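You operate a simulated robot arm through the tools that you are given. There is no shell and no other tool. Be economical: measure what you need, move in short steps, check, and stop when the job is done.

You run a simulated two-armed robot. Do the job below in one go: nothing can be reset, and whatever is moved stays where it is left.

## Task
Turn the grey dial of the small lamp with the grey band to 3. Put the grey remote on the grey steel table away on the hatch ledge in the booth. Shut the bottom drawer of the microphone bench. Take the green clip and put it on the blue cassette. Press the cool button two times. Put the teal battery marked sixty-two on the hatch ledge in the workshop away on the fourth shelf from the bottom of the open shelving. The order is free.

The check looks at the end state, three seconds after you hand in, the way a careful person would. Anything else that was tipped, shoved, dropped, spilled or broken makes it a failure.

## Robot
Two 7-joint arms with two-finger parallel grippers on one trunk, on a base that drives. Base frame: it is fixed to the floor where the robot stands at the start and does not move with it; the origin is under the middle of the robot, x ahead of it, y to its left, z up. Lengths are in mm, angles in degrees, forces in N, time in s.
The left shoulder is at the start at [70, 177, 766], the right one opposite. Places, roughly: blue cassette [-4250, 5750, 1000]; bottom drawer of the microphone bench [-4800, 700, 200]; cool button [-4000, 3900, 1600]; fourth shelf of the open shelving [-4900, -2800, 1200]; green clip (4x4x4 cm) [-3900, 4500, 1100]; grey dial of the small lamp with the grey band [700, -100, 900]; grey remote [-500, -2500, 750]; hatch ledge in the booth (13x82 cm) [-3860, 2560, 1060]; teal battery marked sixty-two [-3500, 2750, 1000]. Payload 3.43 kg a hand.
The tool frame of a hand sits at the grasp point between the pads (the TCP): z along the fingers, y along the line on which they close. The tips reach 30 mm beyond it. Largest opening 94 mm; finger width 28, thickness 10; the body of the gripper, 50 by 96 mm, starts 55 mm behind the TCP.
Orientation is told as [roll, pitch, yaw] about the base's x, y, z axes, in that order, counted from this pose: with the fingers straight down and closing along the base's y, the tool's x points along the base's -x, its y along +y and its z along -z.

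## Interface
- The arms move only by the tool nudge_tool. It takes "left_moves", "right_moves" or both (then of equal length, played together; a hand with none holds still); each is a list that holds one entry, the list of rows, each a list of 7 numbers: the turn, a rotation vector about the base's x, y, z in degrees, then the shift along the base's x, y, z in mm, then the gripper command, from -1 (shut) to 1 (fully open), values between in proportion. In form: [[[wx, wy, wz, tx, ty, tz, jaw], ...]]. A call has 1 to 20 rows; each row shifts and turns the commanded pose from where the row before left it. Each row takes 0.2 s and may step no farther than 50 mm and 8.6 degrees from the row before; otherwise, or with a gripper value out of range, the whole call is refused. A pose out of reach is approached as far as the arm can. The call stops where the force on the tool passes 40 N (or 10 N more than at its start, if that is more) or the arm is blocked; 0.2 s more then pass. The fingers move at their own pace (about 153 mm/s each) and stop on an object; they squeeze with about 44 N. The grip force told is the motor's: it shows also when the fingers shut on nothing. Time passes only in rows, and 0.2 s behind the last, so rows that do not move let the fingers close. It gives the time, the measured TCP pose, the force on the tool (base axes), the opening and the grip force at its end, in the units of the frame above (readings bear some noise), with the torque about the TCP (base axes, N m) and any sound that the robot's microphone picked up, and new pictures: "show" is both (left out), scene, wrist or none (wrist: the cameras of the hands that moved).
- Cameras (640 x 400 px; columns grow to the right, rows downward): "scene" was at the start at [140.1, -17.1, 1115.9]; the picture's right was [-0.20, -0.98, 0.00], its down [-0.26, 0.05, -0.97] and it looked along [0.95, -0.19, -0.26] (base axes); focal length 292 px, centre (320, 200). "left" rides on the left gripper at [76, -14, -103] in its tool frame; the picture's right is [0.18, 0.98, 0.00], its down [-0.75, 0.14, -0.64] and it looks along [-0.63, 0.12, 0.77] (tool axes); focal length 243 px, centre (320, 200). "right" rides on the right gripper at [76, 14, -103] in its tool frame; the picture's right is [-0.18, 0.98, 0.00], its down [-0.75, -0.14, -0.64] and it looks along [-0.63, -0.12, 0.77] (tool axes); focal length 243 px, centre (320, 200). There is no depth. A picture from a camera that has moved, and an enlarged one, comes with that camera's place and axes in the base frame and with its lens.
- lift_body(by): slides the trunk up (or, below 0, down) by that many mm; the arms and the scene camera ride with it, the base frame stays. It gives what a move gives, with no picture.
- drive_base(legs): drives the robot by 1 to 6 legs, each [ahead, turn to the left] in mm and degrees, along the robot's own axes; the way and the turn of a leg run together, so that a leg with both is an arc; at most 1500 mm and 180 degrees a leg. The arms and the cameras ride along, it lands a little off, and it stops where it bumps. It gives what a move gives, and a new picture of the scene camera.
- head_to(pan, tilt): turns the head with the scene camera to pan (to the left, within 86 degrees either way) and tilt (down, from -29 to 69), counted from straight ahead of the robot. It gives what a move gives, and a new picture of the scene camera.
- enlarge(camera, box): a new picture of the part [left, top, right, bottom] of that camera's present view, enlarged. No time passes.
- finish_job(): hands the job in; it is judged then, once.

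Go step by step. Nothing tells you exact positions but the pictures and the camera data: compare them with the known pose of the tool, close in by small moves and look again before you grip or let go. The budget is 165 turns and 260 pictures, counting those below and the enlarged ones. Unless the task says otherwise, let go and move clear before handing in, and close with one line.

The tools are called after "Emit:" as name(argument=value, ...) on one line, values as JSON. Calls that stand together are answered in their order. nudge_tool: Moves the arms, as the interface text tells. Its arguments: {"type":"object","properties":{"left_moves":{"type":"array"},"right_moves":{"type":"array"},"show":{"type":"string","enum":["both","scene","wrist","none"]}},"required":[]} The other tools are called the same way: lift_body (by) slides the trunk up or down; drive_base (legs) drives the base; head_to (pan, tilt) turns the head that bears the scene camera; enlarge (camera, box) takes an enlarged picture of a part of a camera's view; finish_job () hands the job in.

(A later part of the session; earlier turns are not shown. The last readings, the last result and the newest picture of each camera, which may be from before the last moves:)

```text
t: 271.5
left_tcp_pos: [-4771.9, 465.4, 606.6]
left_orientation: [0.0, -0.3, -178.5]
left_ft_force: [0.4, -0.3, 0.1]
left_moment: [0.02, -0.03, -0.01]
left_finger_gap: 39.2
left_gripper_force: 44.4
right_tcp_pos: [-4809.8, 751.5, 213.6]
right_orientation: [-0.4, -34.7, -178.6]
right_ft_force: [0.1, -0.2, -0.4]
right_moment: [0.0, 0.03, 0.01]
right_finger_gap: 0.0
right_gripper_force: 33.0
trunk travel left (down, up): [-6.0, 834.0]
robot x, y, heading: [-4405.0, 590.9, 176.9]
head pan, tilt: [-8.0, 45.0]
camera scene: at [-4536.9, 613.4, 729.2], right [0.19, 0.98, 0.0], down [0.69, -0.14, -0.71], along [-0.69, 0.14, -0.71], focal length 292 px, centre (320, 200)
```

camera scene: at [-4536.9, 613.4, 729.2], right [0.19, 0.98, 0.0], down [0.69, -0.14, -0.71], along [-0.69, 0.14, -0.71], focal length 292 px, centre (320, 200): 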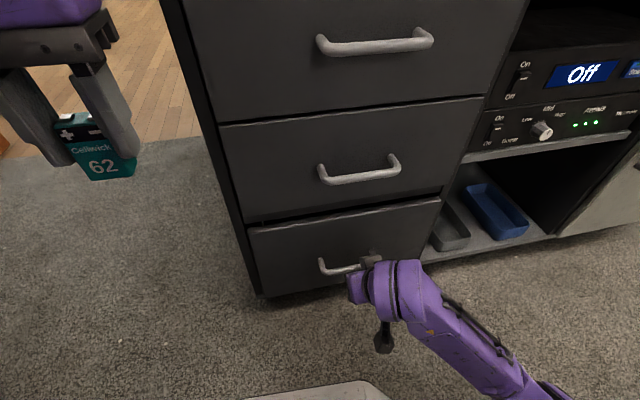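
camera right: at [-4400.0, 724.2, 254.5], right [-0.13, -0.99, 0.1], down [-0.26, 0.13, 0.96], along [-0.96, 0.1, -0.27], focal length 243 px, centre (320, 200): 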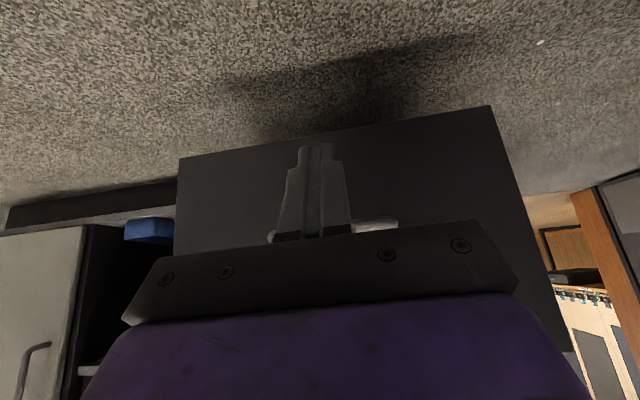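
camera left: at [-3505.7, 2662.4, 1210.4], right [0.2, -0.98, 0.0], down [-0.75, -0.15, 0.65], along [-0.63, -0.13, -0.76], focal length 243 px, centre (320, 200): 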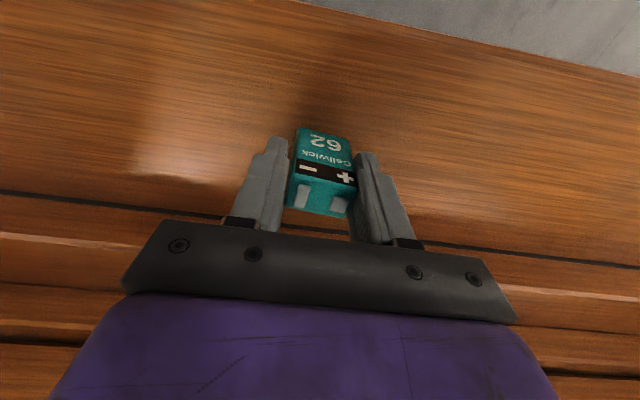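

Nearly shut. I finish with small arm steps until it stops.

Emit:
nudge_tool(right_moves=[[[0, 0, 0, -12, 0, 0, -1], [0, 0, 0, -12, 0, 0, -1], [0, 0, 0, -10, 0, 0, -1], [0, 0, 0, -8, 0, 0, -1], [0, 0, 0, -8, 0, 0, -1], [0, 0, 0, 0, 0, 0, -1]]], show="both")

```text
t: 271.9
left_tcp_pos: [-4773.1, 466.2, 606.7]
left_orientation: [0.1, -0.4, -178.7]
left_ft_force: [-0.2, 0.2, -0.5]
left_moment: [0.0, -0.03, 0.02]
left_finger_gap: 39.3
left_gripper_force: 44.2
right_tcp_pos: [-4815.1, 752.7, 212.9]
right_orientation: [-0.2, -34.1, -178.4]
right_ft_force: [4.5, 0.7, 0.8]
right_moment: [-0.02, 0.05, 0.09]
right_finger_gap: 0.0
right_gripper_force: 33.3
trunk travel left (down, up): [-6.0, 834.0]
robot x, y, heading: [-4402.4, 595.1, 176.8]
head pan, tilt: [-8.0, 45.0]
stopped in row 2 (right hand): the force on the tool passed its limit (the readings are from after the stop); the commanded pose is now the measured one
camera scene: at [-4536.4, 613.6, 729.2], right [0.2, 0.98, 0.0], down [0.69, -0.14, -0.71], along [-0.69, 0.14, -0.71], focal length 292 px, centre (320, 200)
camera right: at [-4694.4, 740.1, 255.4], right [-0.13, -0.99, 0.1], down [-0.27, 0.13, 0.95], along [-0.95, 0.1, -0.28], focal length 243 px, centre (320, 200)
```

scene: 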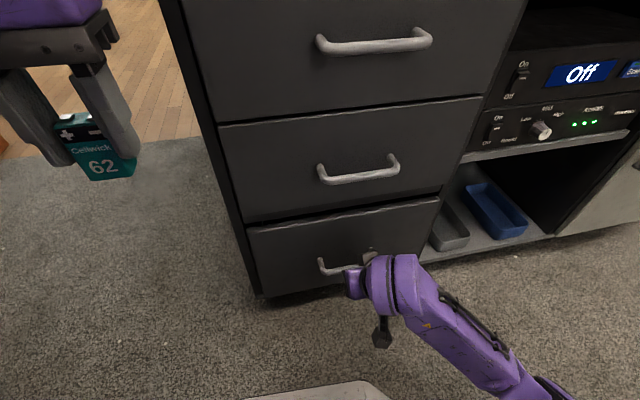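
right: 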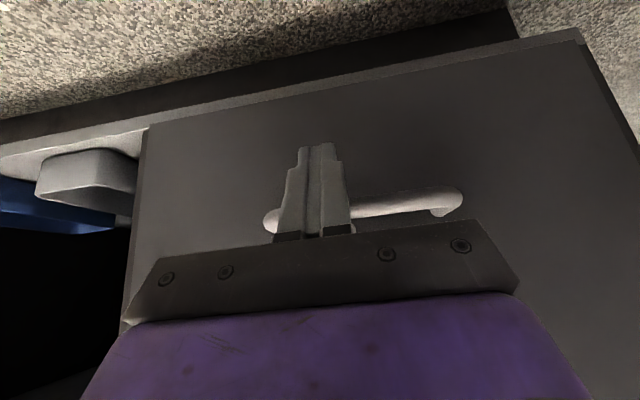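

The hand met a firm stop. I enlarge to check the drawer is flush.

Emit:
enlarge(camera="scene", box=[200, 80, 500, 310])

```text
1.74 times, centred on (350, 195) of scene
camera zoom: at [-4536.4, 613.6, 729.2], right [0.2, 0.98, 0.0], down [0.69, -0.14, -0.71], along [-0.69, 0.14, -0.71], focal length 507 px, centre (268, 209)
```

zoom: 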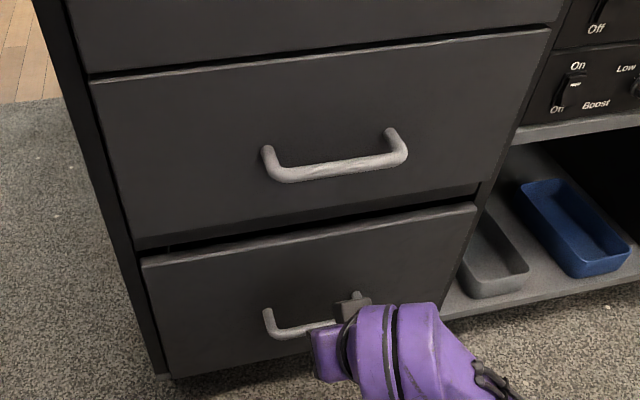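

There's still a slightly wider gap; I push again gently in smaller steps to see if it moves.

Emit:
nudge_tool(right_moves=[[[0, 0, 0, -3, 0, 0, -1], [0, 0, 0, -3, 0, 0, -1], [0, 0, 0, -3, 0, 0, -1], [0, 0, 0, -3, 0, 0, -1], [0, 0, 0, -3, 0, 0, -1], [0, 0, 0, -3, 0, 0, -1], [0, 0, 0, -3, 0, 0, -1], [0, 0, 0, -3, 0, 0, -1]]], show="none")

Emit:
enlarge(camera="scene", box=[200, 80, 500, 310])

```text
t: 272.4
left_tcp_pos: [-4771.5, 467.3, 606.3]
left_orientation: [0.1, -0.2, -178.7]
left_ft_force: [0.1, -0.2, -1.2]
left_moment: [0.0, -0.01, 0.01]
left_finger_gap: 38.9
left_gripper_force: 44.3
right_tcp_pos: [-4816.5, 751.9, 211.7]
right_orientation: [-0.1, -33.8, -178.6]
right_ft_force: [2.2, 0.5, -0.7]
right_moment: [0.04, 0.02, 0.05]
right_finger_gap: 0.0
right_gripper_force: 33.2
trunk travel left (down, up): [-6.0, 834.0]
robot x, y, heading: [-4399.5, 593.1, 176.7]
head pan, tilt: [-8.0, 45.0]
stopped in row 2 (right hand): the force on the tool passed its limit (the readings are from after the stop); the commanded pose is now the measured one
```

```text
1.74 times, centred on (350, 195) of scene
camera zoom: at [-4536.0, 614.0, 729.1], right [0.2, 0.98, 0.0], down [0.69, -0.14, -0.71], along [-0.69, 0.14, -0.71], focal length 507 px, centre (268, 209)
```

zoom: 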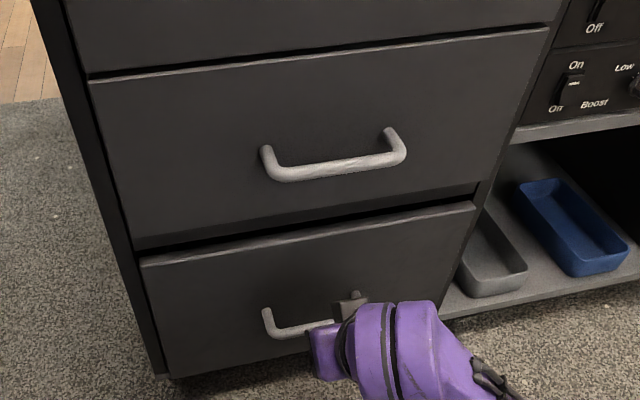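

Firm stop again. I pull the hand straight back and view the drawer face from lower angle.

Emit:
nudge_tool(right_moves=[[[0, 0, 0, 20, 0, -2, -1], [0, 0, 0, 40, 0, 0, -1], [0, 0, 0, 40, 0, 0, -1]]], show="none")

Emit:
drive_base(legs=[[-280, 0]])

Emit:
enlarge(camera="scene", box=[200, 20, 500, 250])

```text
t: 273.0
left_tcp_pos: [-4772.4, 466.6, 606.3]
left_orientation: [0.1, -0.4, -178.6]
left_ft_force: [0.4, 0.1, -1.5]
left_moment: [0.0, 0.02, 0.03]
left_finger_gap: 39.2
left_gripper_force: 43.8
right_tcp_pos: [-4792.6, 744.2, 210.1]
right_orientation: [-0.8, -34.8, -178.3]
right_ft_force: [-2.6, 0.6, 11.6]
right_moment: [-0.34, -1.79, 0.1]
right_finger_gap: 0.0
right_gripper_force: 33.2
right hand out of reach, approached as far as the arm can: row 2
trunk travel left (down, up): [-6.0, 834.0]
robot x, y, heading: [-4405.2, 597.2, 176.5]
head pan, tilt: [-8.0, 45.0]
stopped in row 2 (right hand): the force on the tool passed its limit (the readings are from after the stop); the commanded pose is now the measured one
```

```text
t: 274.9
left_tcp_pos: [-4495.0, 452.8, 605.2]
left_orientation: [0.1, -0.4, -179.0]
left_ft_force: [-0.9, -0.1, -0.7]
left_moment: [0.02, 0.04, 0.03]
left_finger_gap: 39.0
left_gripper_force: 44.5
right_tcp_pos: [-4515.8, 729.3, 210.5]
right_orientation: [-0.9, -34.8, -178.4]
right_ft_force: [-19.7, 8.4, 19.6]
right_moment: [-0.91, -3.65, 0.67]
right_finger_gap: 0.0
right_gripper_force: 33.3
trunk travel left (down, up): [-6.0, 834.0]
robot x, y, heading: [-4124.9, 578.3, 176.2]
head pan, tilt: [-8.0, 45.0]
camera scene: at [-4257.7, 597.4, 729.3], right [0.2, 0.98, 0.0], down [0.69, -0.14, -0.71], along [-0.69, 0.14, -0.71], focal length 292 px, centre (320, 200)
```

scene: 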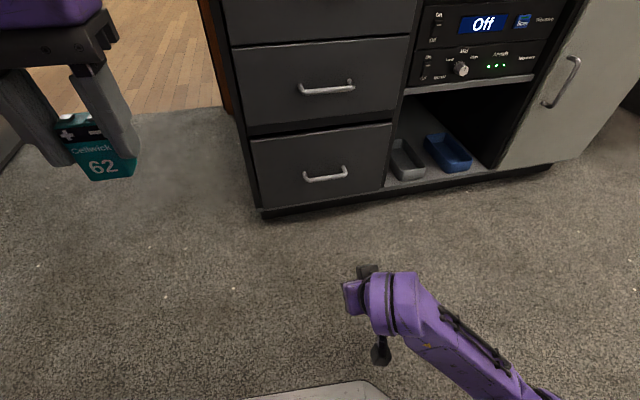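

```text
1.74 times, centred on (350, 135) of scene
camera zoom: at [-4257.7, 597.4, 729.3], right [0.2, 0.98, 0.0], down [0.69, -0.14, -0.71], along [-0.69, 0.14, -0.71], focal length 507 px, centre (268, 313)
```

zoom: 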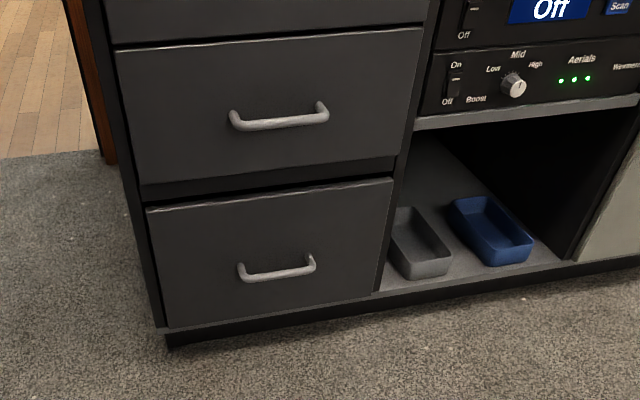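

The drawer is shut flush. The right wrist feels a load (probably against my own base), so I raise the hand off and lift the trunk.

Emit:
nudge_tool(right_moves=[[[0, 0, 0, -15, 5, 10, -1], [0, 0, 0, -15, 5, 30, -1], [0, -5, 0, -10, 5, 40, -1], [0, -7, 0, 0, 0, 40, -1], [0, -7, 0, 0, 0, 40, -1], [0, -7, 0, 0, 0, 40, -1], [0, -7, 0, 0, 0, 40, -1]]], show="none")

Emit:
lift_body(by=400)

```text
t: 276.5
left_tcp_pos: [-4495.2, 451.4, 606.4]
left_orientation: [0.1, -0.4, -179.1]
left_ft_force: [-0.6, -0.5, -0.6]
left_moment: [0.0, 0.0, 0.0]
left_finger_gap: 39.2
left_gripper_force: 43.8
right_tcp_pos: [-4555.2, 745.5, 450.6]
right_orientation: [-0.1, -1.7, -178.8]
right_ft_force: [0.4, -0.7, -0.2]
right_moment: [-0.04, -0.03, 0.01]
right_finger_gap: 0.0
right_gripper_force: 33.5
trunk travel left (down, up): [-6.0, 834.0]
robot x, y, heading: [-4125.4, 577.4, 176.2]
head pan, tilt: [-8.0, 45.0]
```

```text
t: 280.4
left_tcp_pos: [-4495.7, 451.9, 1007.3]
left_orientation: [0.1, -0.4, -179.0]
left_ft_force: [-0.8, -0.2, -1.3]
left_moment: [0.0, -0.01, 0.01]
left_finger_gap: 39.1
left_gripper_force: 43.8
right_tcp_pos: [-4555.1, 744.9, 848.9]
right_orientation: [0.0, -1.7, -178.6]
right_ft_force: [0.1, 0.8, -0.2]
right_moment: [-0.01, 0.01, -0.02]
right_finger_gap: 0.1
right_gripper_force: 33.4
trunk travel left (down, up): [-406.0, 434.0]
robot x, y, heading: [-4127.0, 578.1, 176.5]
head pan, tilt: [-8.0, 45.0]
```

Now I re-tuck both arms for the doorway (right hand forward and inward), raise the trunk and drive out of the booth.

Emit:
nudge_tool(right_moves=[[[0, 0, 0, 0, 0, 40, -1], [0, 0, 0, 0, 0, 40, -1], [0, 0, 0, -20, -15, 40, -1], [0, 0, 0, -20, -15, 35, -1], [0, 0, 0, -25, -15, 0, -1], [0, 0, 0, -25, -20, 0, -1], [0, 0, 0, -15, -20, 0, -1], [0, 0, 0, 0, 0, 0, -1]]], left_moves=[[[0, 0, 0, 0, 0, 0, -1], [0, 0, 0, 0, 0, 0, -1], [0, 0, 0, -20, 5, 0, -1], [0, 0, 0, -20, 5, 0, -1], [0, 0, 0, -20, 5, 0, -1], [0, 0, 0, -20, 5, 0, -1], [0, 0, 0, 0, 0, 0, -1], [0, 0, 0, 0, 0, 0, -1]]], show="none")

Emit:
lift_body(by=90)

Emit:
drive_base(legs=[[0, -72], [800, 0], [0, -104]])

Emit:
head_to(pan=0, tilt=25)

```text
t: 282.1
left_tcp_pos: [-4574.8, 472.8, 1006.0]
left_orientation: [0.0, -0.3, -179.0]
left_ft_force: [-0.3, 0.4, 0.5]
left_moment: [0.01, -0.04, 0.0]
left_finger_gap: 38.9
left_gripper_force: 44.2
right_tcp_pos: [-4659.8, 661.8, 1005.0]
right_orientation: [0.1, -1.7, -178.7]
right_ft_force: [-0.4, 0.1, 0.1]
right_moment: [-0.03, 0.01, 0.0]
right_finger_gap: 0.0
right_gripper_force: 33.1
trunk travel left (down, up): [-406.0, 434.0]
robot x, y, heading: [-4121.4, 577.3, 176.6]
head pan, tilt: [-8.0, 45.0]
```

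```text
t: 283.4
left_tcp_pos: [-4574.6, 471.4, 1096.7]
left_orientation: [0.1, -0.4, -178.9]
left_ft_force: [0.3, 0.8, -1.2]
left_moment: [0.02, 0.01, -0.02]
left_finger_gap: 39.2
left_gripper_force: 43.8
right_tcp_pos: [-4659.8, 660.8, 1095.1]
right_orientation: [0.0, -1.7, -178.7]
right_ft_force: [-0.5, -0.4, -0.4]
right_moment: [0.01, -0.01, 0.02]
right_finger_gap: 0.3
right_gripper_force: 33.4
trunk travel left (down, up): [-496.0, 344.0]
robot x, y, heading: [-4126.1, 574.1, 176.5]
head pan, tilt: [-8.0, 45.0]
```

```text
t: 295.1
left_tcp_pos: [-3873.7, 1478.8, 1097.7]
left_orientation: [0.1, -0.4, 5.3]
left_ft_force: [0.5, -0.7, -0.4]
left_moment: [0.01, 0.03, 0.01]
left_finger_gap: 39.1
left_gripper_force: 44.3
right_tcp_pos: [-3774.1, 1296.1, 1094.3]
right_orientation: [0.0, -1.8, 5.5]
right_ft_force: [0.7, -0.6, -0.2]
right_moment: [0.01, 0.04, -0.01]
right_finger_gap: 0.0
right_gripper_force: 33.3
trunk travel left (down, up): [-496.0, 344.0]
robot x, y, heading: [-4310.5, 1343.3, 0.6]
head pan, tilt: [-8.0, 45.0]
camera scene: at [-4183.5, 1331.8, 1219.2], right [-0.13, -0.99, 0.0], down [-0.7, 0.09, -0.71], along [0.7, -0.09, -0.71], focal length 292 px, centre (320, 200)
```

scene: 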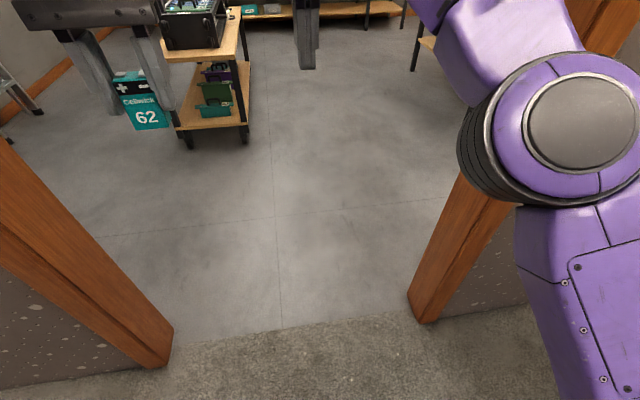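

```text
t: 295.9
left_tcp_pos: [-3875.2, 1479.1, 1097.6]
left_orientation: [0.1, -0.4, 5.5]
left_ft_force: [0.2, 0.7, -0.5]
left_moment: [0.0, 0.01, 0.01]
left_finger_gap: 39.2
left_gripper_force: 44.3
right_tcp_pos: [-3774.3, 1296.1, 1094.8]
right_orientation: [0.0, -1.8, 5.7]
right_ft_force: [-1.1, 0.6, -0.2]
right_moment: [-0.01, 0.04, 0.03]
right_finger_gap: 0.0
right_gripper_force: 33.6
trunk travel left (down, up): [-496.0, 344.0]
robot x, y, heading: [-4314.8, 1339.3, 0.7]
head pan, tilt: [0.0, 25.0]
camera scene: at [-4172.1, 1343.6, 1249.7], right [0.01, -1.0, 0.0], down [-0.42, -0.01, -0.91], along [0.91, 0.01, -0.42], focal length 292 px, centre (320, 200)
```

scene: 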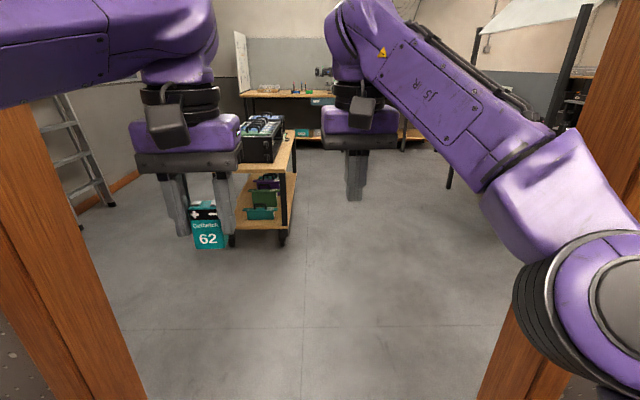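

The opening is y≈862–1870, so I have good margin. I drive out, then south along the aisle.

Emit:
drive_base(legs=[[1200, 0], [0, -91], [1400, 0], [1300, 0]])

Emit:
head_to(pan=-50, tilt=12)

```text
t: 318.6
left_tcp_pos: [-3086.5, -1786.1, 1095.9]
left_orientation: [0.2, -0.4, -87.5]
left_ft_force: [0.5, -0.6, 0.4]
left_moment: [0.01, 0.0, -0.02]
left_finger_gap: 39.1
left_gripper_force: 44.6
right_tcp_pos: [-3273.7, -1875.3, 1095.5]
right_orientation: [0.0, -1.7, -87.4]
right_ft_force: [-0.4, -0.5, -0.1]
right_moment: [-0.01, -0.01, -0.03]
right_finger_gap: 0.0
right_gripper_force: 33.7
trunk travel left (down, up): [-496.0, 344.0]
robot x, y, heading: [-3200.4, -1340.2, -92.3]
head pan, tilt: [0.0, 25.0]
camera scene: at [-3208.8, -1481.3, 1249.7], right [-1.0, 0.04, 0.0], down [0.02, 0.42, -0.91], along [-0.04, -0.91, -0.42], focal length 292 px, centre (320, 200)
```

scene: 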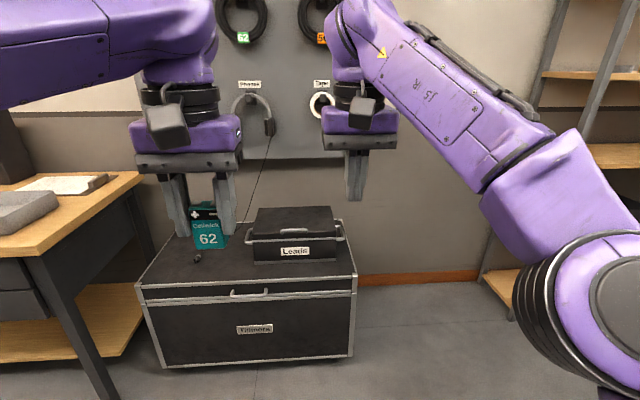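

```text
t: 319.8
left_tcp_pos: [-3087.6, -1786.5, 1096.6]
left_orientation: [0.0, -0.4, -87.5]
left_ft_force: [0.5, 0.6, -1.5]
left_moment: [0.0, 0.01, -0.01]
left_finger_gap: 39.1
left_gripper_force: 43.7
right_tcp_pos: [-3273.8, -1875.4, 1094.9]
right_orientation: [0.0, -1.6, -87.5]
right_ft_force: [-0.1, -0.3, -0.5]
right_moment: [0.03, 0.02, -0.02]
right_finger_gap: 0.0
right_gripper_force: 32.8
trunk travel left (down, up): [-496.0, 344.0]
robot x, y, heading: [-3201.3, -1340.1, -92.3]
head pan, tilt: [-50.0, 12.0]
camera scene: at [-3278.8, -1446.2, 1270.9], right [-0.61, 0.79, 0.0], down [0.16, 0.13, -0.98], along [-0.77, -0.6, -0.21], focal length 292 px, centre (320, 200)
```

scene: 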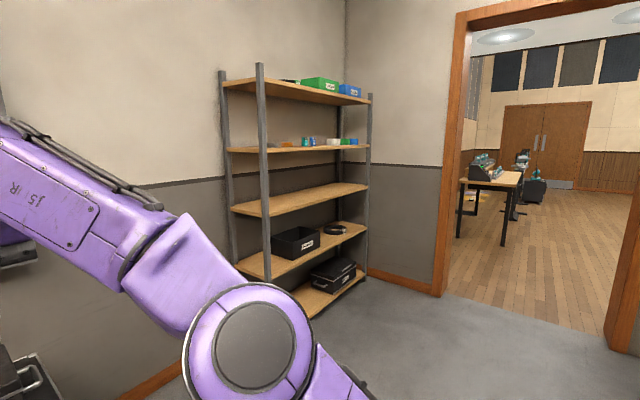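

The open shelving stands along the south wall (5 shelves; the fourth from the bottom, z≈1200, holds some small items). I drive in front of it.

Emit:
lift_body(by=150)

Emit:
drive_base(legs=[[0, -69], [1480, 0], [0, 71]])

Emit:
head_to(pan=5, tilt=20)

```text
t: 321.6
left_tcp_pos: [-3086.9, -1785.8, 1247.1]
left_orientation: [0.1, -0.4, -87.7]
left_ft_force: [-0.4, 0.4, -1.0]
left_moment: [0.0, 0.01, 0.02]
left_finger_gap: 39.0
left_gripper_force: 44.2
right_tcp_pos: [-3274.1, -1876.8, 1244.6]
right_orientation: [0.0, -1.7, -87.5]
right_ft_force: [-0.4, -0.1, 0.3]
right_moment: [0.02, -0.02, 0.05]
right_finger_gap: 0.0
right_gripper_force: 32.7
trunk travel left (down, up): [-646.0, 194.0]
robot x, y, heading: [-3202.6, -1337.7, -92.2]
head pan, tilt: [-50.0, 12.0]
```

```text
t: 334.9
left_tcp_pos: [-4425.8, -2256.2, 1246.8]
left_orientation: [0.1, -0.4, -83.9]
left_ft_force: [0.2, -0.9, -0.5]
left_moment: [-0.02, 0.01, 0.02]
left_finger_gap: 39.6
left_gripper_force: 44.4
right_tcp_pos: [-4607.3, -2357.3, 1244.3]
right_orientation: [0.0, -1.7, -83.6]
right_ft_force: [-1.0, -0.7, -0.7]
right_moment: [0.03, -0.02, 0.01]
right_finger_gap: 0.2
right_gripper_force: 33.3
trunk travel left (down, up): [-646.0, 194.0]
robot x, y, heading: [-4569.1, -1817.5, -88.4]
head pan, tilt: [-50.0, 12.0]
camera scene: at [-4640.8, -1929.7, 1420.9], right [-0.66, 0.75, 0.0], down [0.16, 0.14, -0.98], along [-0.73, -0.65, -0.21], focal length 292 px, centre (320, 200)
```

scene: 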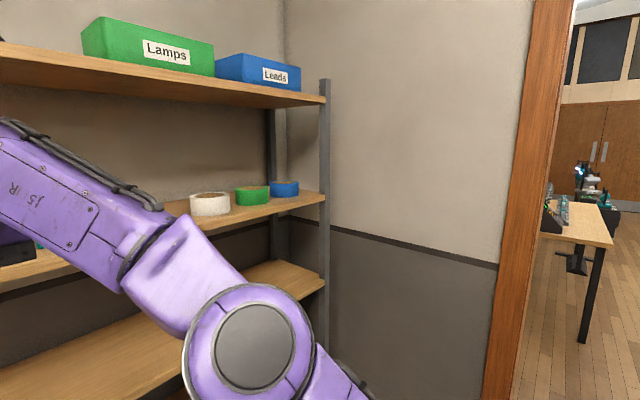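

```text
t: 336.1
left_tcp_pos: [-4425.5, -2256.5, 1245.8]
left_orientation: [0.0, -0.4, -83.9]
left_ft_force: [0.4, 0.5, -0.8]
left_moment: [0.0, 0.01, 0.01]
left_finger_gap: 39.3
left_gripper_force: 44.5
right_tcp_pos: [-4607.8, -2358.7, 1244.3]
right_orientation: [0.0, -1.7, -83.6]
right_ft_force: [0.8, 0.1, -0.8]
right_moment: [0.03, -0.01, -0.02]
right_finger_gap: 0.0
right_gripper_force: 33.0
trunk travel left (down, up): [-646.0, 194.0]
robot x, y, heading: [-4570.7, -1820.6, -88.6]
head pan, tilt: [5.0, 20.0]
camera scene: at [-4560.5, -1960.5, 1407.9], right [-0.99, -0.11, 0.0], down [-0.04, 0.34, -0.94], along [0.11, -0.93, -0.34], focal length 292 px, centre (320, 200)
```

scene: 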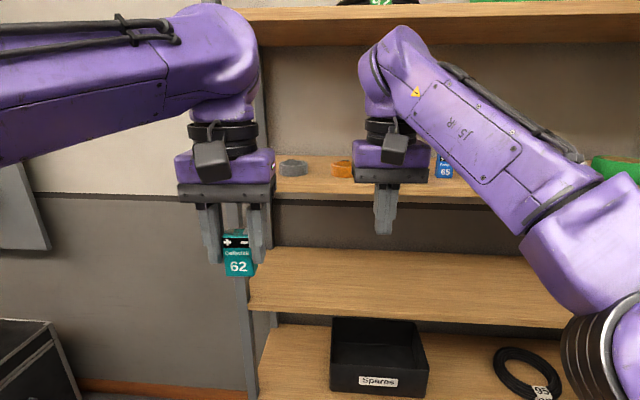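

Shelf 4's front edge is near y≈-2550, with tapes and other batteries further back. I'll stand the battery in the free front strip near x=-4470. First I pull the right hand back, then drive closer.

Emit:
nudge_tool(right_moves=[[[0, 0, 0, -15, 35, 0, -1], [0, 0, 0, -15, 35, 0, -1], [0, 0, 0, -15, 35, 0, -1], [0, 0, 0, -15, 35, 0, -1], [0, 0, 0, -15, 35, 0, -1], [0, 0, 0, 0, 0, 0, -1]]], show="none")

Emit:
drive_base(legs=[[240, -1]])

Emit:
head_to(pan=5, tilt=25)

Emit:
enlarge(camera="left", box=[0, 0, 640, 400])

```text
t: 337.5
left_tcp_pos: [-4424.8, -2257.8, 1247.2]
left_orientation: [0.0, -0.2, -84.0]
left_ft_force: [-0.3, -0.1, 0.0]
left_moment: [-0.01, 0.02, -0.02]
left_finger_gap: 39.4
left_gripper_force: 43.8
right_tcp_pos: [-4681.4, -2183.7, 1244.9]
right_orientation: [0.0, -1.7, -83.7]
right_ft_force: [-0.1, 0.4, -0.7]
right_moment: [0.0, 0.02, -0.02]
right_finger_gap: 0.1
right_gripper_force: 33.0
trunk travel left (down, up): [-646.0, 194.0]
robot x, y, heading: [-4573.6, -1819.3, -88.5]
head pan, tilt: [5.0, 20.0]
```

```text
t: 339.3
left_tcp_pos: [-4430.3, -2500.5, 1246.9]
left_orientation: [0.0, -0.4, -85.0]
left_ft_force: [-0.2, 0.2, -0.9]
left_moment: [0.01, -0.01, 0.01]
left_finger_gap: 39.0
left_gripper_force: 44.0
right_tcp_pos: [-4684.9, -2422.7, 1244.1]
right_orientation: [0.1, -1.7, -84.8]
right_ft_force: [0.2, -0.4, -0.5]
right_moment: [-0.01, 0.0, 0.01]
right_finger_gap: 0.1
right_gripper_force: 33.2
trunk travel left (down, up): [-646.0, 194.0]
robot x, y, heading: [-4566.1, -2062.6, -89.7]
head pan, tilt: [5.0, 20.0]
camera scene: at [-4559.2, -2202.0, 1408.0], right [-1.0, -0.09, 0.0], down [-0.03, 0.34, -0.94], along [0.09, -0.94, -0.34], focal length 292 px, centre (320, 200)
```

scene: 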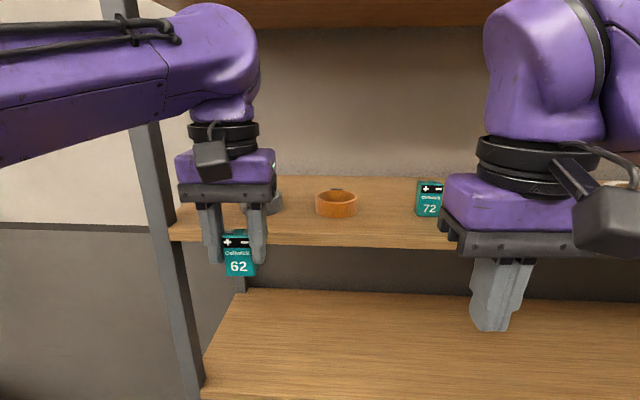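

```text
t: 340.0
left_tcp_pos: [-4431.2, -2501.9, 1246.6]
left_orientation: [0.2, -0.4, -84.9]
left_ft_force: [0.3, -1.2, -1.8]
left_moment: [0.01, -0.01, 0.02]
left_finger_gap: 39.3
left_gripper_force: 43.3
right_tcp_pos: [-4684.6, -2422.8, 1244.8]
right_orientation: [0.1, -1.7, -84.7]
right_ft_force: [0.3, 0.1, -0.3]
right_moment: [0.01, 0.0, -0.01]
right_finger_gap: 0.1
right_gripper_force: 33.3
trunk travel left (down, up): [-646.0, 194.0]
robot x, y, heading: [-4565.7, -2062.9, -89.6]
head pan, tilt: [5.0, 25.0]
camera scene: at [-4559.4, -2202.3, 1399.7], right [-1.0, -0.09, 0.0], down [-0.04, 0.42, -0.91], along [0.09, -0.9, -0.42], focal length 292 px, centre (320, 200)
```

scene: 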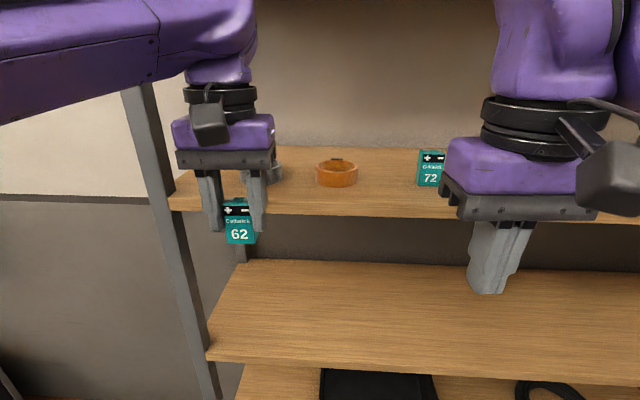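

```text
1.00 times, centred on (320, 200) of left
camera zoom: at [-4452.4, -2426.8, 1348.9], right [0.96, 0.27, 0.0], down [0.21, -0.73, 0.65], along [0.17, -0.62, -0.76], focal length 243 px, centre (320, 200)
```

zoom: 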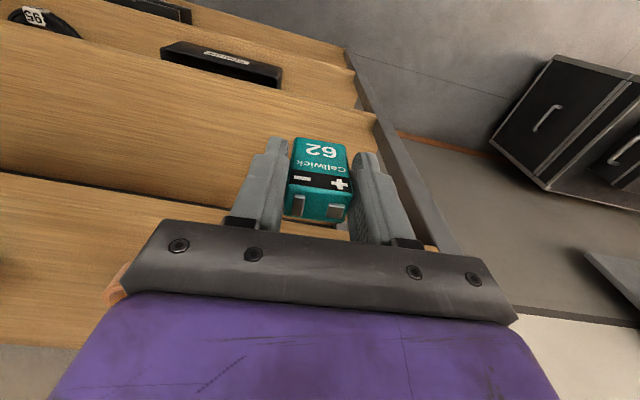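

Shelf 4: top z≈1194, front y≈-2590, left post x≈-4275. I raise 25 mm, move in over the shelf's front strip and look.

Emit:
nudge_tool(left_moves=[[[0, 0, 0, 0, 0, 25, -1], [0, 0, -2.5, -8, -35, 0, -1], [0, 0, -2.5, -8, -35, 0, -1], [0, 0, 0, -8, -35, 0, -1], [0, 0, 0, 0, -32, 0, -1], [0, 0, 0, 0, 0, 0, -1]]], show="both")

```text
t: 341.4
left_tcp_pos: [-4449.8, -2596.2, 1271.1]
left_orientation: [0.1, -0.6, -90.0]
left_ft_force: [-2.5, -1.4, 14.5]
left_moment: [-0.19, 0.12, -0.01]
left_finger_gap: 39.5
left_gripper_force: 44.4
left hand out of reach, approached as far as the arm can: row 4, 5
right_tcp_pos: [-4686.9, -2421.0, 1245.3]
right_orientation: [0.1, -1.8, -84.6]
right_ft_force: [0.1, -0.4, 0.0]
right_moment: [-0.01, -0.02, -0.02]
right_finger_gap: 0.1
right_gripper_force: 33.3
trunk travel left (down, up): [-646.0, 194.0]
robot x, y, heading: [-4569.0, -2063.3, -89.5]
head pan, tilt: [5.0, 25.0]
camera scene: at [-4560.8, -2199.9, 1400.1], right [-1.0, -0.09, 0.0], down [-0.04, 0.42, -0.91], along [0.09, -0.9, -0.42], focal length 292 px, centre (320, 200)
camera left: at [-4464.5, -2520.1, 1372.3], right [0.98, 0.18, 0.0], down [0.14, -0.75, 0.65], along [0.12, -0.64, -0.76], focal length 243 px, centre (320, 200)
```

scene: 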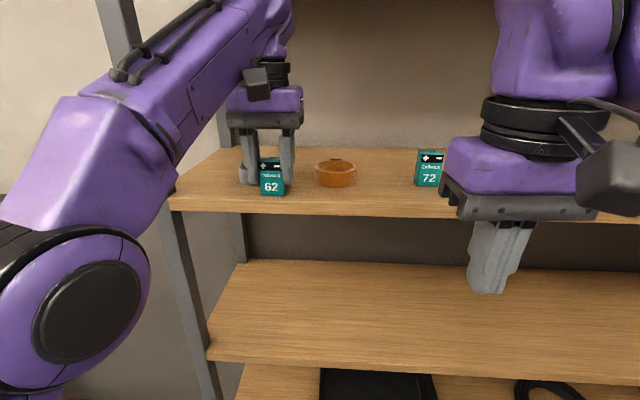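
left: 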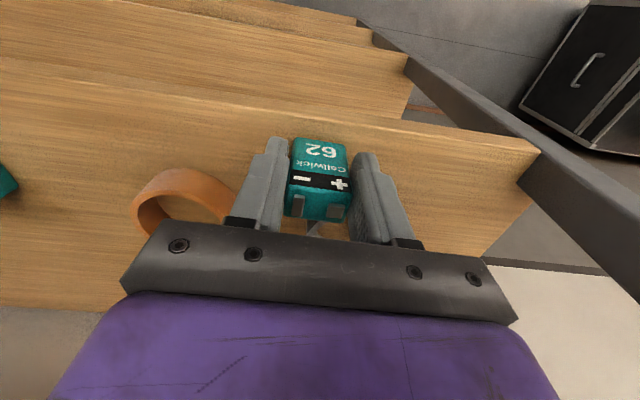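

There's an upward force of 14 N on the hand; I look closely at the battery and shelf edge.

Emit:
enlarge(camera="scene", box=[200, 90, 370, 230])

Emit:
enlarge(camera="left", box=[220, 90, 420, 260])

```text
2.86 times, centred on (285, 160) of scene
camera zoom: at [-4560.8, -2199.9, 1400.1], right [-1.0, -0.09, 0.0], down [-0.04, 0.42, -0.91], along [0.09, -0.9, -0.42], focal length 833 px, centre (420, 314)
```

zoom: 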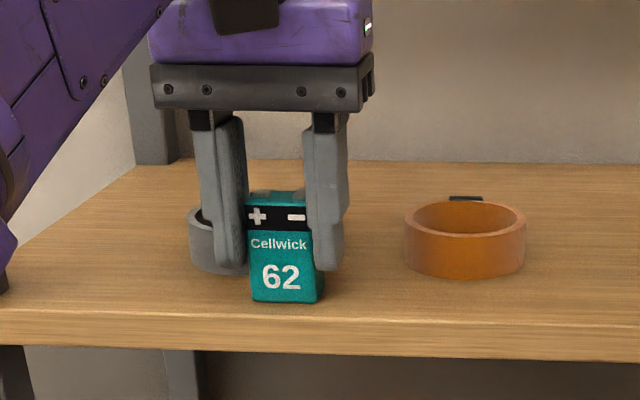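

```text
2.35 times, centred on (320, 175) of left
camera zoom: at [-4464.5, -2520.1, 1372.3], right [0.98, 0.18, 0.0], down [0.14, -0.75, 0.65], along [0.12, -0.64, -0.76], focal length 571 px, centre (320, 259)
```

zoom: 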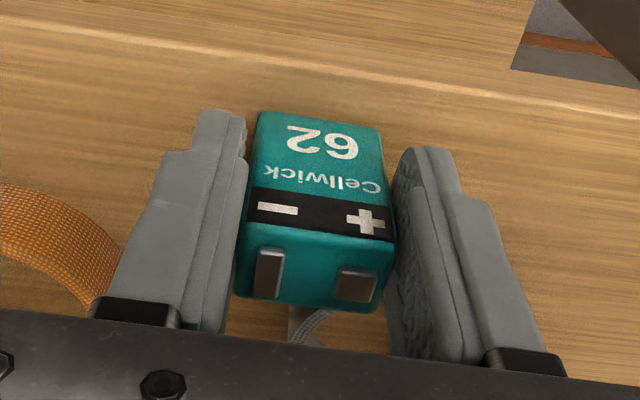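

The battery's base is practically touching the shelf near its edge. I raise 20 mm, drive 45 mm further in, then lower to set it down.

Emit:
nudge_tool(left_moves=[[[0, 0, 0, 0, 0, 20, -1], [0, 0, 0, 0, 0, 0, -1]]], show="none")

Emit:
drive_base(legs=[[45, 0]])

Emit:
nudge_tool(left_moves=[[[0, 0, 0, 0, 0, -8, -1], [0, 0, 0, 0, 0, -5, -1], [0, 0, 0, 0, 0, -3, -1], [0, 0, 0, 0, 0, 0, -1]]], show="scene")

Emit:
enlarge(camera="scene", box=[200, 90, 370, 230])

```text
t: 342.0
left_tcp_pos: [-4449.4, -2596.5, 1270.8]
left_orientation: [0.1, -0.8, -89.9]
left_ft_force: [-2.3, -4.2, 18.6]
left_moment: [-0.3, 0.04, -0.02]
left_finger_gap: 39.1
left_gripper_force: 43.7
left hand out of reach, approached as far as the arm can: row 1
right_tcp_pos: [-4687.5, -2420.7, 1245.8]
right_orientation: [0.0, -1.8, -84.7]
right_ft_force: [0.0, -0.4, 0.4]
right_moment: [-0.01, 0.0, 0.0]
right_finger_gap: 0.0
right_gripper_force: 32.6
trunk travel left (down, up): [-646.0, 194.0]
robot x, y, heading: [-4566.2, -2060.3, -89.6]
head pan, tilt: [5.0, 25.0]
```

```text
t: 342.9
left_tcp_pos: [-4447.3, -2639.8, 1271.3]
left_orientation: [-0.1, -0.7, -89.8]
left_ft_force: [1.4, 5.5, 14.3]
left_moment: [0.22, -0.03, 0.02]
left_finger_gap: 39.3
left_gripper_force: 44.4
right_tcp_pos: [-4684.5, -2463.9, 1247.0]
right_orientation: [0.1, -1.9, -84.6]
right_ft_force: [-0.1, -0.1, -0.1]
right_moment: [-0.01, -0.02, 0.0]
right_finger_gap: 0.0
right_gripper_force: 33.0
trunk travel left (down, up): [-646.0, 194.0]
robot x, y, heading: [-4564.0, -2102.9, -89.4]
head pan, tilt: [5.0, 25.0]
camera scene: at [-4559.2, -2242.3, 1400.1], right [-1.0, -0.1, 0.0], down [-0.04, 0.42, -0.91], along [0.09, -0.9, -0.42], focal length 292 px, centre (320, 200)
```

scene: 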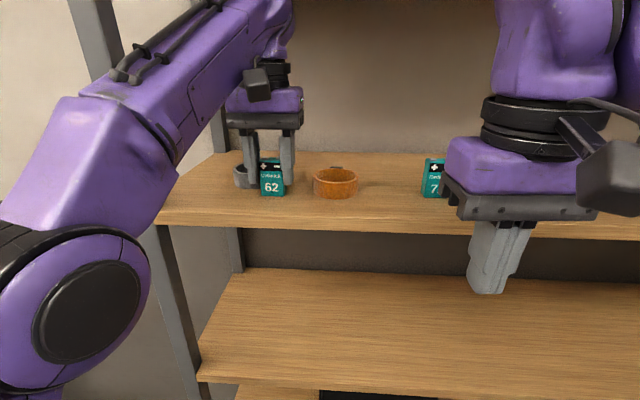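

```text
t: 343.3
left_tcp_pos: [-4448.1, -2639.0, 1269.0]
left_orientation: [-0.1, -1.3, -89.8]
left_ft_force: [-2.8, 3.7, 10.6]
left_moment: [0.24, 0.01, 0.04]
left_finger_gap: 39.2
left_gripper_force: 44.4
right_tcp_pos: [-4685.2, -2464.8, 1245.3]
right_orientation: [0.1, -1.8, -84.6]
right_ft_force: [0.4, -0.3, -0.5]
right_moment: [0.03, 0.04, -0.01]
right_finger_gap: 0.1
right_gripper_force: 33.8
trunk travel left (down, up): [-646.0, 194.0]
robot x, y, heading: [-4567.9, -2107.7, -89.6]
head pan, tilt: [5.0, 25.0]
stopped in row 2 (left hand): the force on the tool passed its limit (the readings are from after the stop); the commanded pose is now the measured one
camera scene: at [-4559.5, -2244.0, 1399.8], right [-1.0, -0.1, 0.0], down [-0.04, 0.42, -0.91], along [0.09, -0.9, -0.42], focal length 292 px, centre (320, 200)
```

scene: 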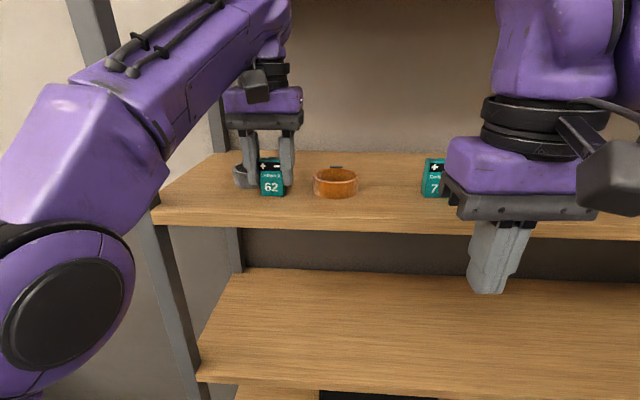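

```text
2.86 times, centred on (285, 160) of scene
camera zoom: at [-4559.5, -2244.0, 1399.8], right [-1.0, -0.1, 0.0], down [-0.04, 0.42, -0.91], along [0.09, -0.9, -0.42], focal length 833 px, centre (420, 314)
```

zoom: 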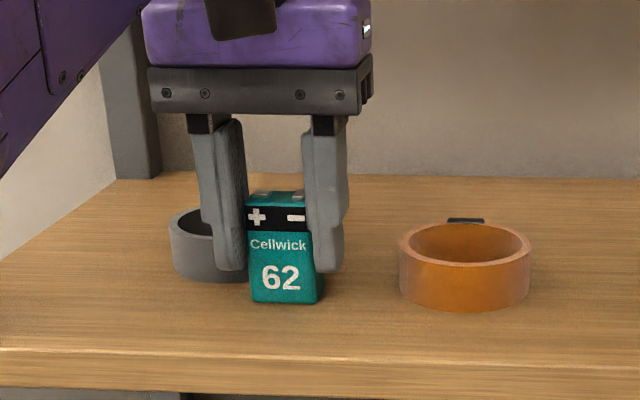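

The lift didn't happen (reach limit), so the battery slid in while gripped, and the grey tape roll behind seems to have been pushed back ~30 mm; I'll correct that. First I release the battery and withdraw straight back.

Emit:
nudge_tool(left_moves=[[[0, 0, 0, 0, 0, 0, -0.1], [0, 0, 0, 0, 0, 0, 0.15], [0, 0, 0, 0, 0, 0, 0.15]]], show="none")

Emit:
enlarge(camera="left", box=[120, 60, 520, 310])

Emit:
enlarge(camera="scene", box=[200, 90, 370, 230])

```text
t: 344.1
left_tcp_pos: [-4446.8, -2641.8, 1266.8]
left_orientation: [-0.2, -1.1, -89.8]
left_ft_force: [-0.3, 0.2, -0.4]
left_moment: [-0.03, 0.0, -0.01]
left_finger_gap: 54.2
left_gripper_force: 0.0
right_tcp_pos: [-4683.3, -2468.5, 1244.8]
right_orientation: [-0.1, -1.7, -84.7]
right_ft_force: [0.5, -0.9, 0.3]
right_moment: [0.01, -0.01, 0.02]
right_finger_gap: 0.1
right_gripper_force: 33.5
trunk travel left (down, up): [-646.0, 194.0]
robot x, y, heading: [-4567.7, -2106.1, -89.5]
head pan, tilt: [5.0, 25.0]
```

```text
1.60 times, centred on (320, 185) of left
camera zoom: at [-4461.5, -2564.7, 1368.7], right [0.98, 0.19, -0.01], down [0.14, -0.74, 0.66], along [0.12, -0.64, -0.76], focal length 388 px, centre (320, 224)
```

zoom: 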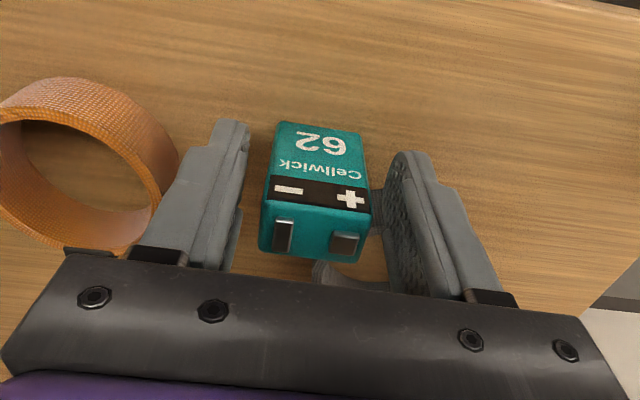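

```text
2.86 times, centred on (285, 160) of scene
camera zoom: at [-4558.8, -2246.9, 1399.7], right [-1.0, -0.1, 0.0], down [-0.04, 0.42, -0.91], along [0.09, -0.9, -0.42], focal length 833 px, centre (420, 314)
```

zoom: 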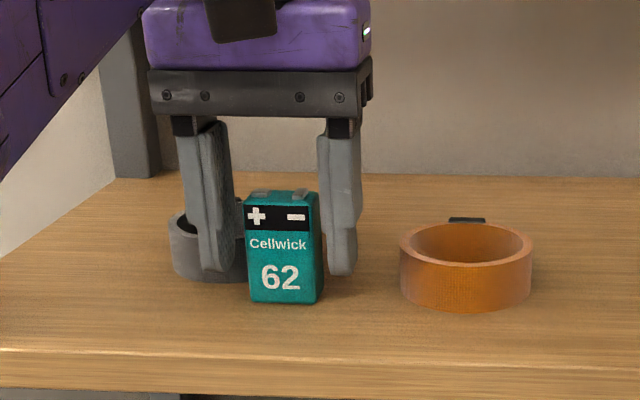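

The battery stands on its own. I withdraw straight back.

Emit:
drive_base(legs=[[-110, 0]])

Emit:
enlarge(camera="scene", box=[180, 90, 400, 230])

Emit:
enlarge(camera="left", box=[0, 0, 640, 400])

```text
t: 345.3
left_tcp_pos: [-4448.7, -2531.0, 1266.7]
left_orientation: [-0.1, -1.0, -89.9]
left_ft_force: [0.3, -0.1, 0.0]
left_moment: [-0.04, -0.03, 0.02]
left_finger_gap: 54.4
left_gripper_force: 0.0
right_tcp_pos: [-4685.3, -2356.2, 1244.9]
right_orientation: [0.0, -1.7, -84.8]
right_ft_force: [-0.4, -1.1, -0.3]
right_moment: [-0.01, 0.02, -0.02]
right_finger_gap: 0.0
right_gripper_force: 33.5
trunk travel left (down, up): [-646.0, 194.0]
robot x, y, heading: [-4567.6, -1992.3, -89.4]
head pan, tilt: [5.0, 25.0]
camera scene: at [-4559.9, -2135.3, 1399.7], right [-1.0, -0.09, 0.0], down [-0.04, 0.42, -0.91], along [0.09, -0.9, -0.42], focal length 292 px, centre (320, 200)
```

scene: 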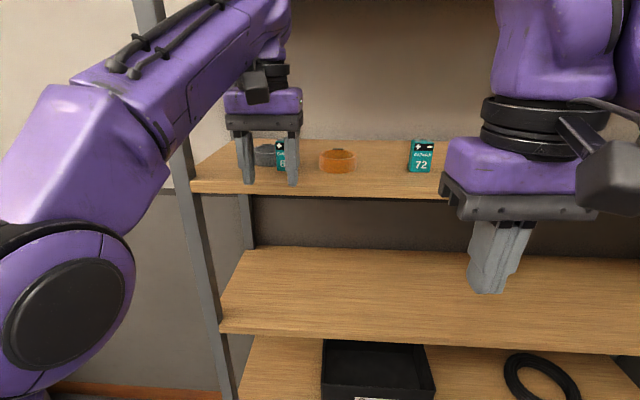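

```text
2.86 times, centred on (290, 160) of scene
camera zoom: at [-4559.9, -2135.3, 1399.7], right [-1.0, -0.09, 0.0], down [-0.04, 0.42, -0.91], along [0.09, -0.9, -0.42], focal length 833 px, centre (406, 314)
```

zoom: 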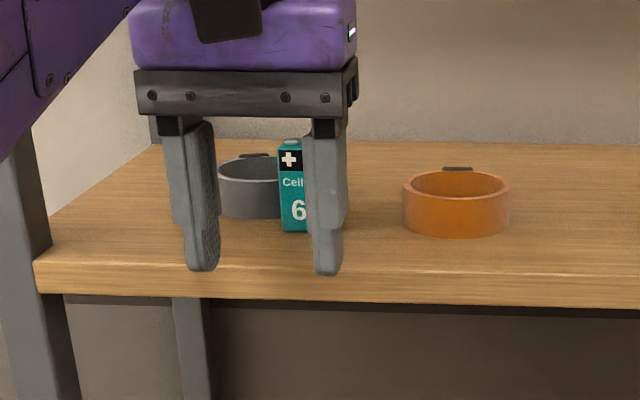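

```text
1.00 times, centred on (320, 200) of left
camera zoom: at [-4462.8, -2453.2, 1368.5], right [0.98, 0.19, -0.01], down [0.14, -0.74, 0.65], along [0.12, -0.64, -0.76], focal length 243 px, centre (320, 200)
```

zoom: 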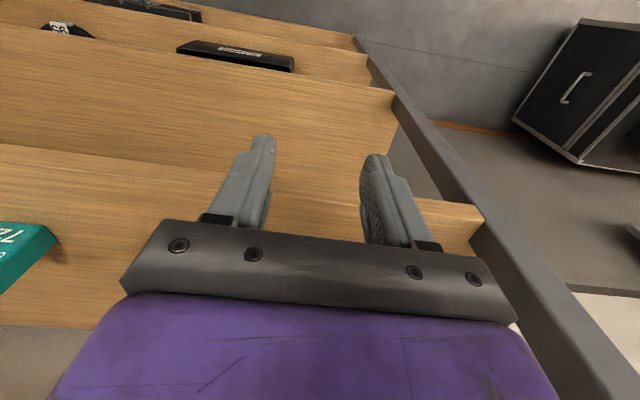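

I check the clearance between my wrist and the top shelf before fixing the tape.

Emit:
head_to(pan=8, tilt=2)

```text
t: 346.1
left_tcp_pos: [-4447.3, -2530.3, 1267.2]
left_orientation: [-0.3, -1.1, -89.9]
left_ft_force: [-0.4, -0.6, -0.5]
left_moment: [-0.03, 0.02, 0.0]
left_finger_gap: 54.2
left_gripper_force: 0.0
right_tcp_pos: [-4685.1, -2355.7, 1244.8]
right_orientation: [0.0, -1.8, -84.7]
right_ft_force: [-0.3, 0.4, 0.7]
right_moment: [0.0, 0.0, 0.0]
right_finger_gap: 0.0
right_gripper_force: 32.7
trunk travel left (down, up): [-646.0, 194.0]
robot x, y, heading: [-4560.6, -1996.5, -89.8]
head pan, tilt: [8.0, 2.0]
camera scene: at [-4555.3, -2133.0, 1436.9], right [-0.99, -0.15, 0.0], down [-0.01, 0.04, -1.0], along [0.15, -0.99, -0.04], focal length 292 px, centre (320, 200)
```

scene: 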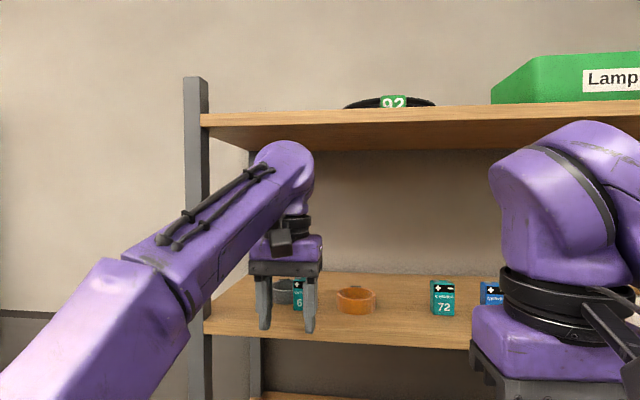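

About 30 mm of clearance to the top shelf. Plan: re-grip the battery, slide it 22 mm west and 12 mm toward the front, then hook the tape roll back to where it was. I drive in 98 mm and check alignment.

Emit:
drive_base(legs=[[98, 0]])

Emit:
enlarge(camera="left", box=[120, 60, 520, 310])

```text
t: 347.3
left_tcp_pos: [-4447.5, -2627.5, 1268.1]
left_orientation: [-0.2, -1.1, -90.0]
left_ft_force: [-0.9, -0.1, -0.4]
left_moment: [0.02, 0.04, -0.01]
left_finger_gap: 54.1
left_gripper_force: 0.0
right_tcp_pos: [-4684.9, -2452.8, 1245.4]
right_orientation: [-0.1, -1.7, -84.8]
right_ft_force: [-0.6, -0.4, -0.5]
right_moment: [0.01, -0.02, 0.03]
right_finger_gap: 0.0
right_gripper_force: 32.8
trunk travel left (down, up): [-646.0, 194.0]
robot x, y, heading: [-4567.8, -2095.5, -89.7]
head pan, tilt: [8.0, 2.0]
camera scene: at [-4554.8, -2230.4, 1437.1], right [-0.99, -0.15, 0.0], down [-0.01, 0.03, -1.0], along [0.14, -0.99, -0.03], focal length 292 px, centre (320, 200)
```

scene: 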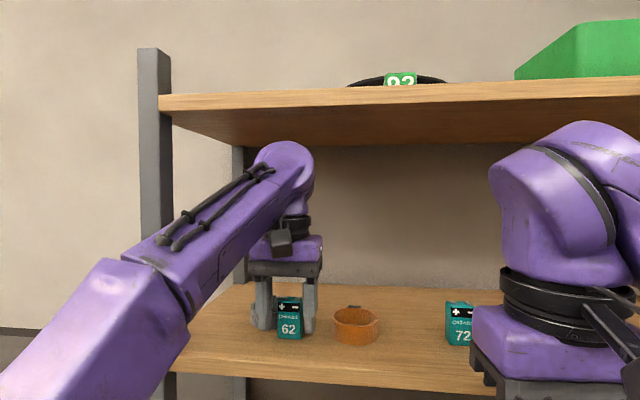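

```text
1.60 times, centred on (320, 185) of left
camera zoom: at [-4462.7, -2550.4, 1369.1], right [0.98, 0.18, -0.01], down [0.14, -0.74, 0.66], along [0.12, -0.65, -0.76], focal length 388 px, centre (320, 224)
```

zoom: 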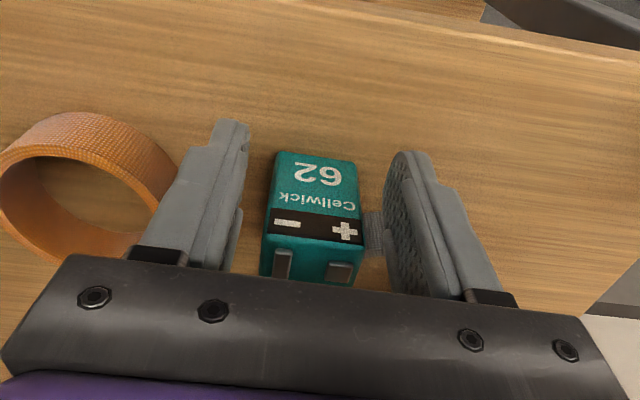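

Aligned. I close, slide the battery gently, and release.

Emit:
nudge_tool(left_moves=[[[0, 0, 0, 0, 0, 0, -0.1], [0, 0, 0, 0, 0, 0, -0.6], [0, 0, 0, 0, 0, 0, -1], [0, 0, 0, 0, 6, 2, -1], [0, 0, 0, -6, 6, 0, -1], [0, 0, 0, -8, 0, 0, -1], [0, 0, 0, -8, 0, 0, -1], [0, 0, 0, 0, 0, 0, -1]]], show="none")

Emit:
enlarge(camera="left", box=[120, 60, 520, 310])

```text
t: 349.1
left_tcp_pos: [-4470.9, -2616.3, 1270.2]
left_orientation: [-0.2, -1.0, -89.9]
left_ft_force: [0.1, -0.1, 0.2]
left_moment: [0.02, -0.02, 0.03]
left_finger_gap: 39.2
left_gripper_force: 43.6
right_tcp_pos: [-4685.3, -2453.4, 1244.7]
right_orientation: [0.1, -1.7, -84.7]
right_ft_force: [-0.3, 0.7, 0.0]
right_moment: [0.0, 0.01, 0.05]
right_finger_gap: 0.0
right_gripper_force: 32.4
trunk travel left (down, up): [-646.0, 194.0]
robot x, y, heading: [-4570.2, -2090.8, -89.7]
head pan, tilt: [8.0, 2.0]
```

```text
1.60 times, centred on (320, 185) of left
camera zoom: at [-4484.3, -2539.1, 1371.3], right [0.98, 0.18, -0.01], down [0.14, -0.74, 0.66], along [0.12, -0.64, -0.76], focal length 388 px, centre (320, 224)
```

zoom: 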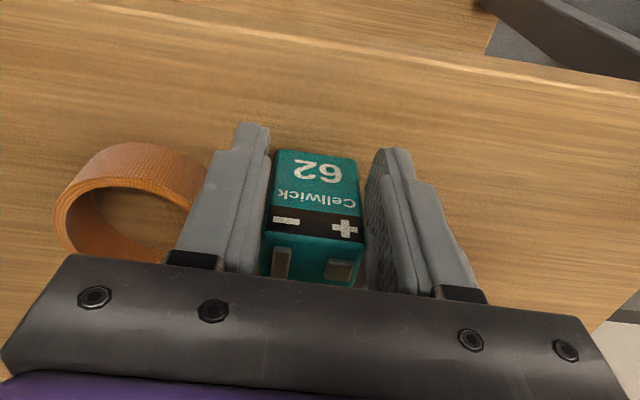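

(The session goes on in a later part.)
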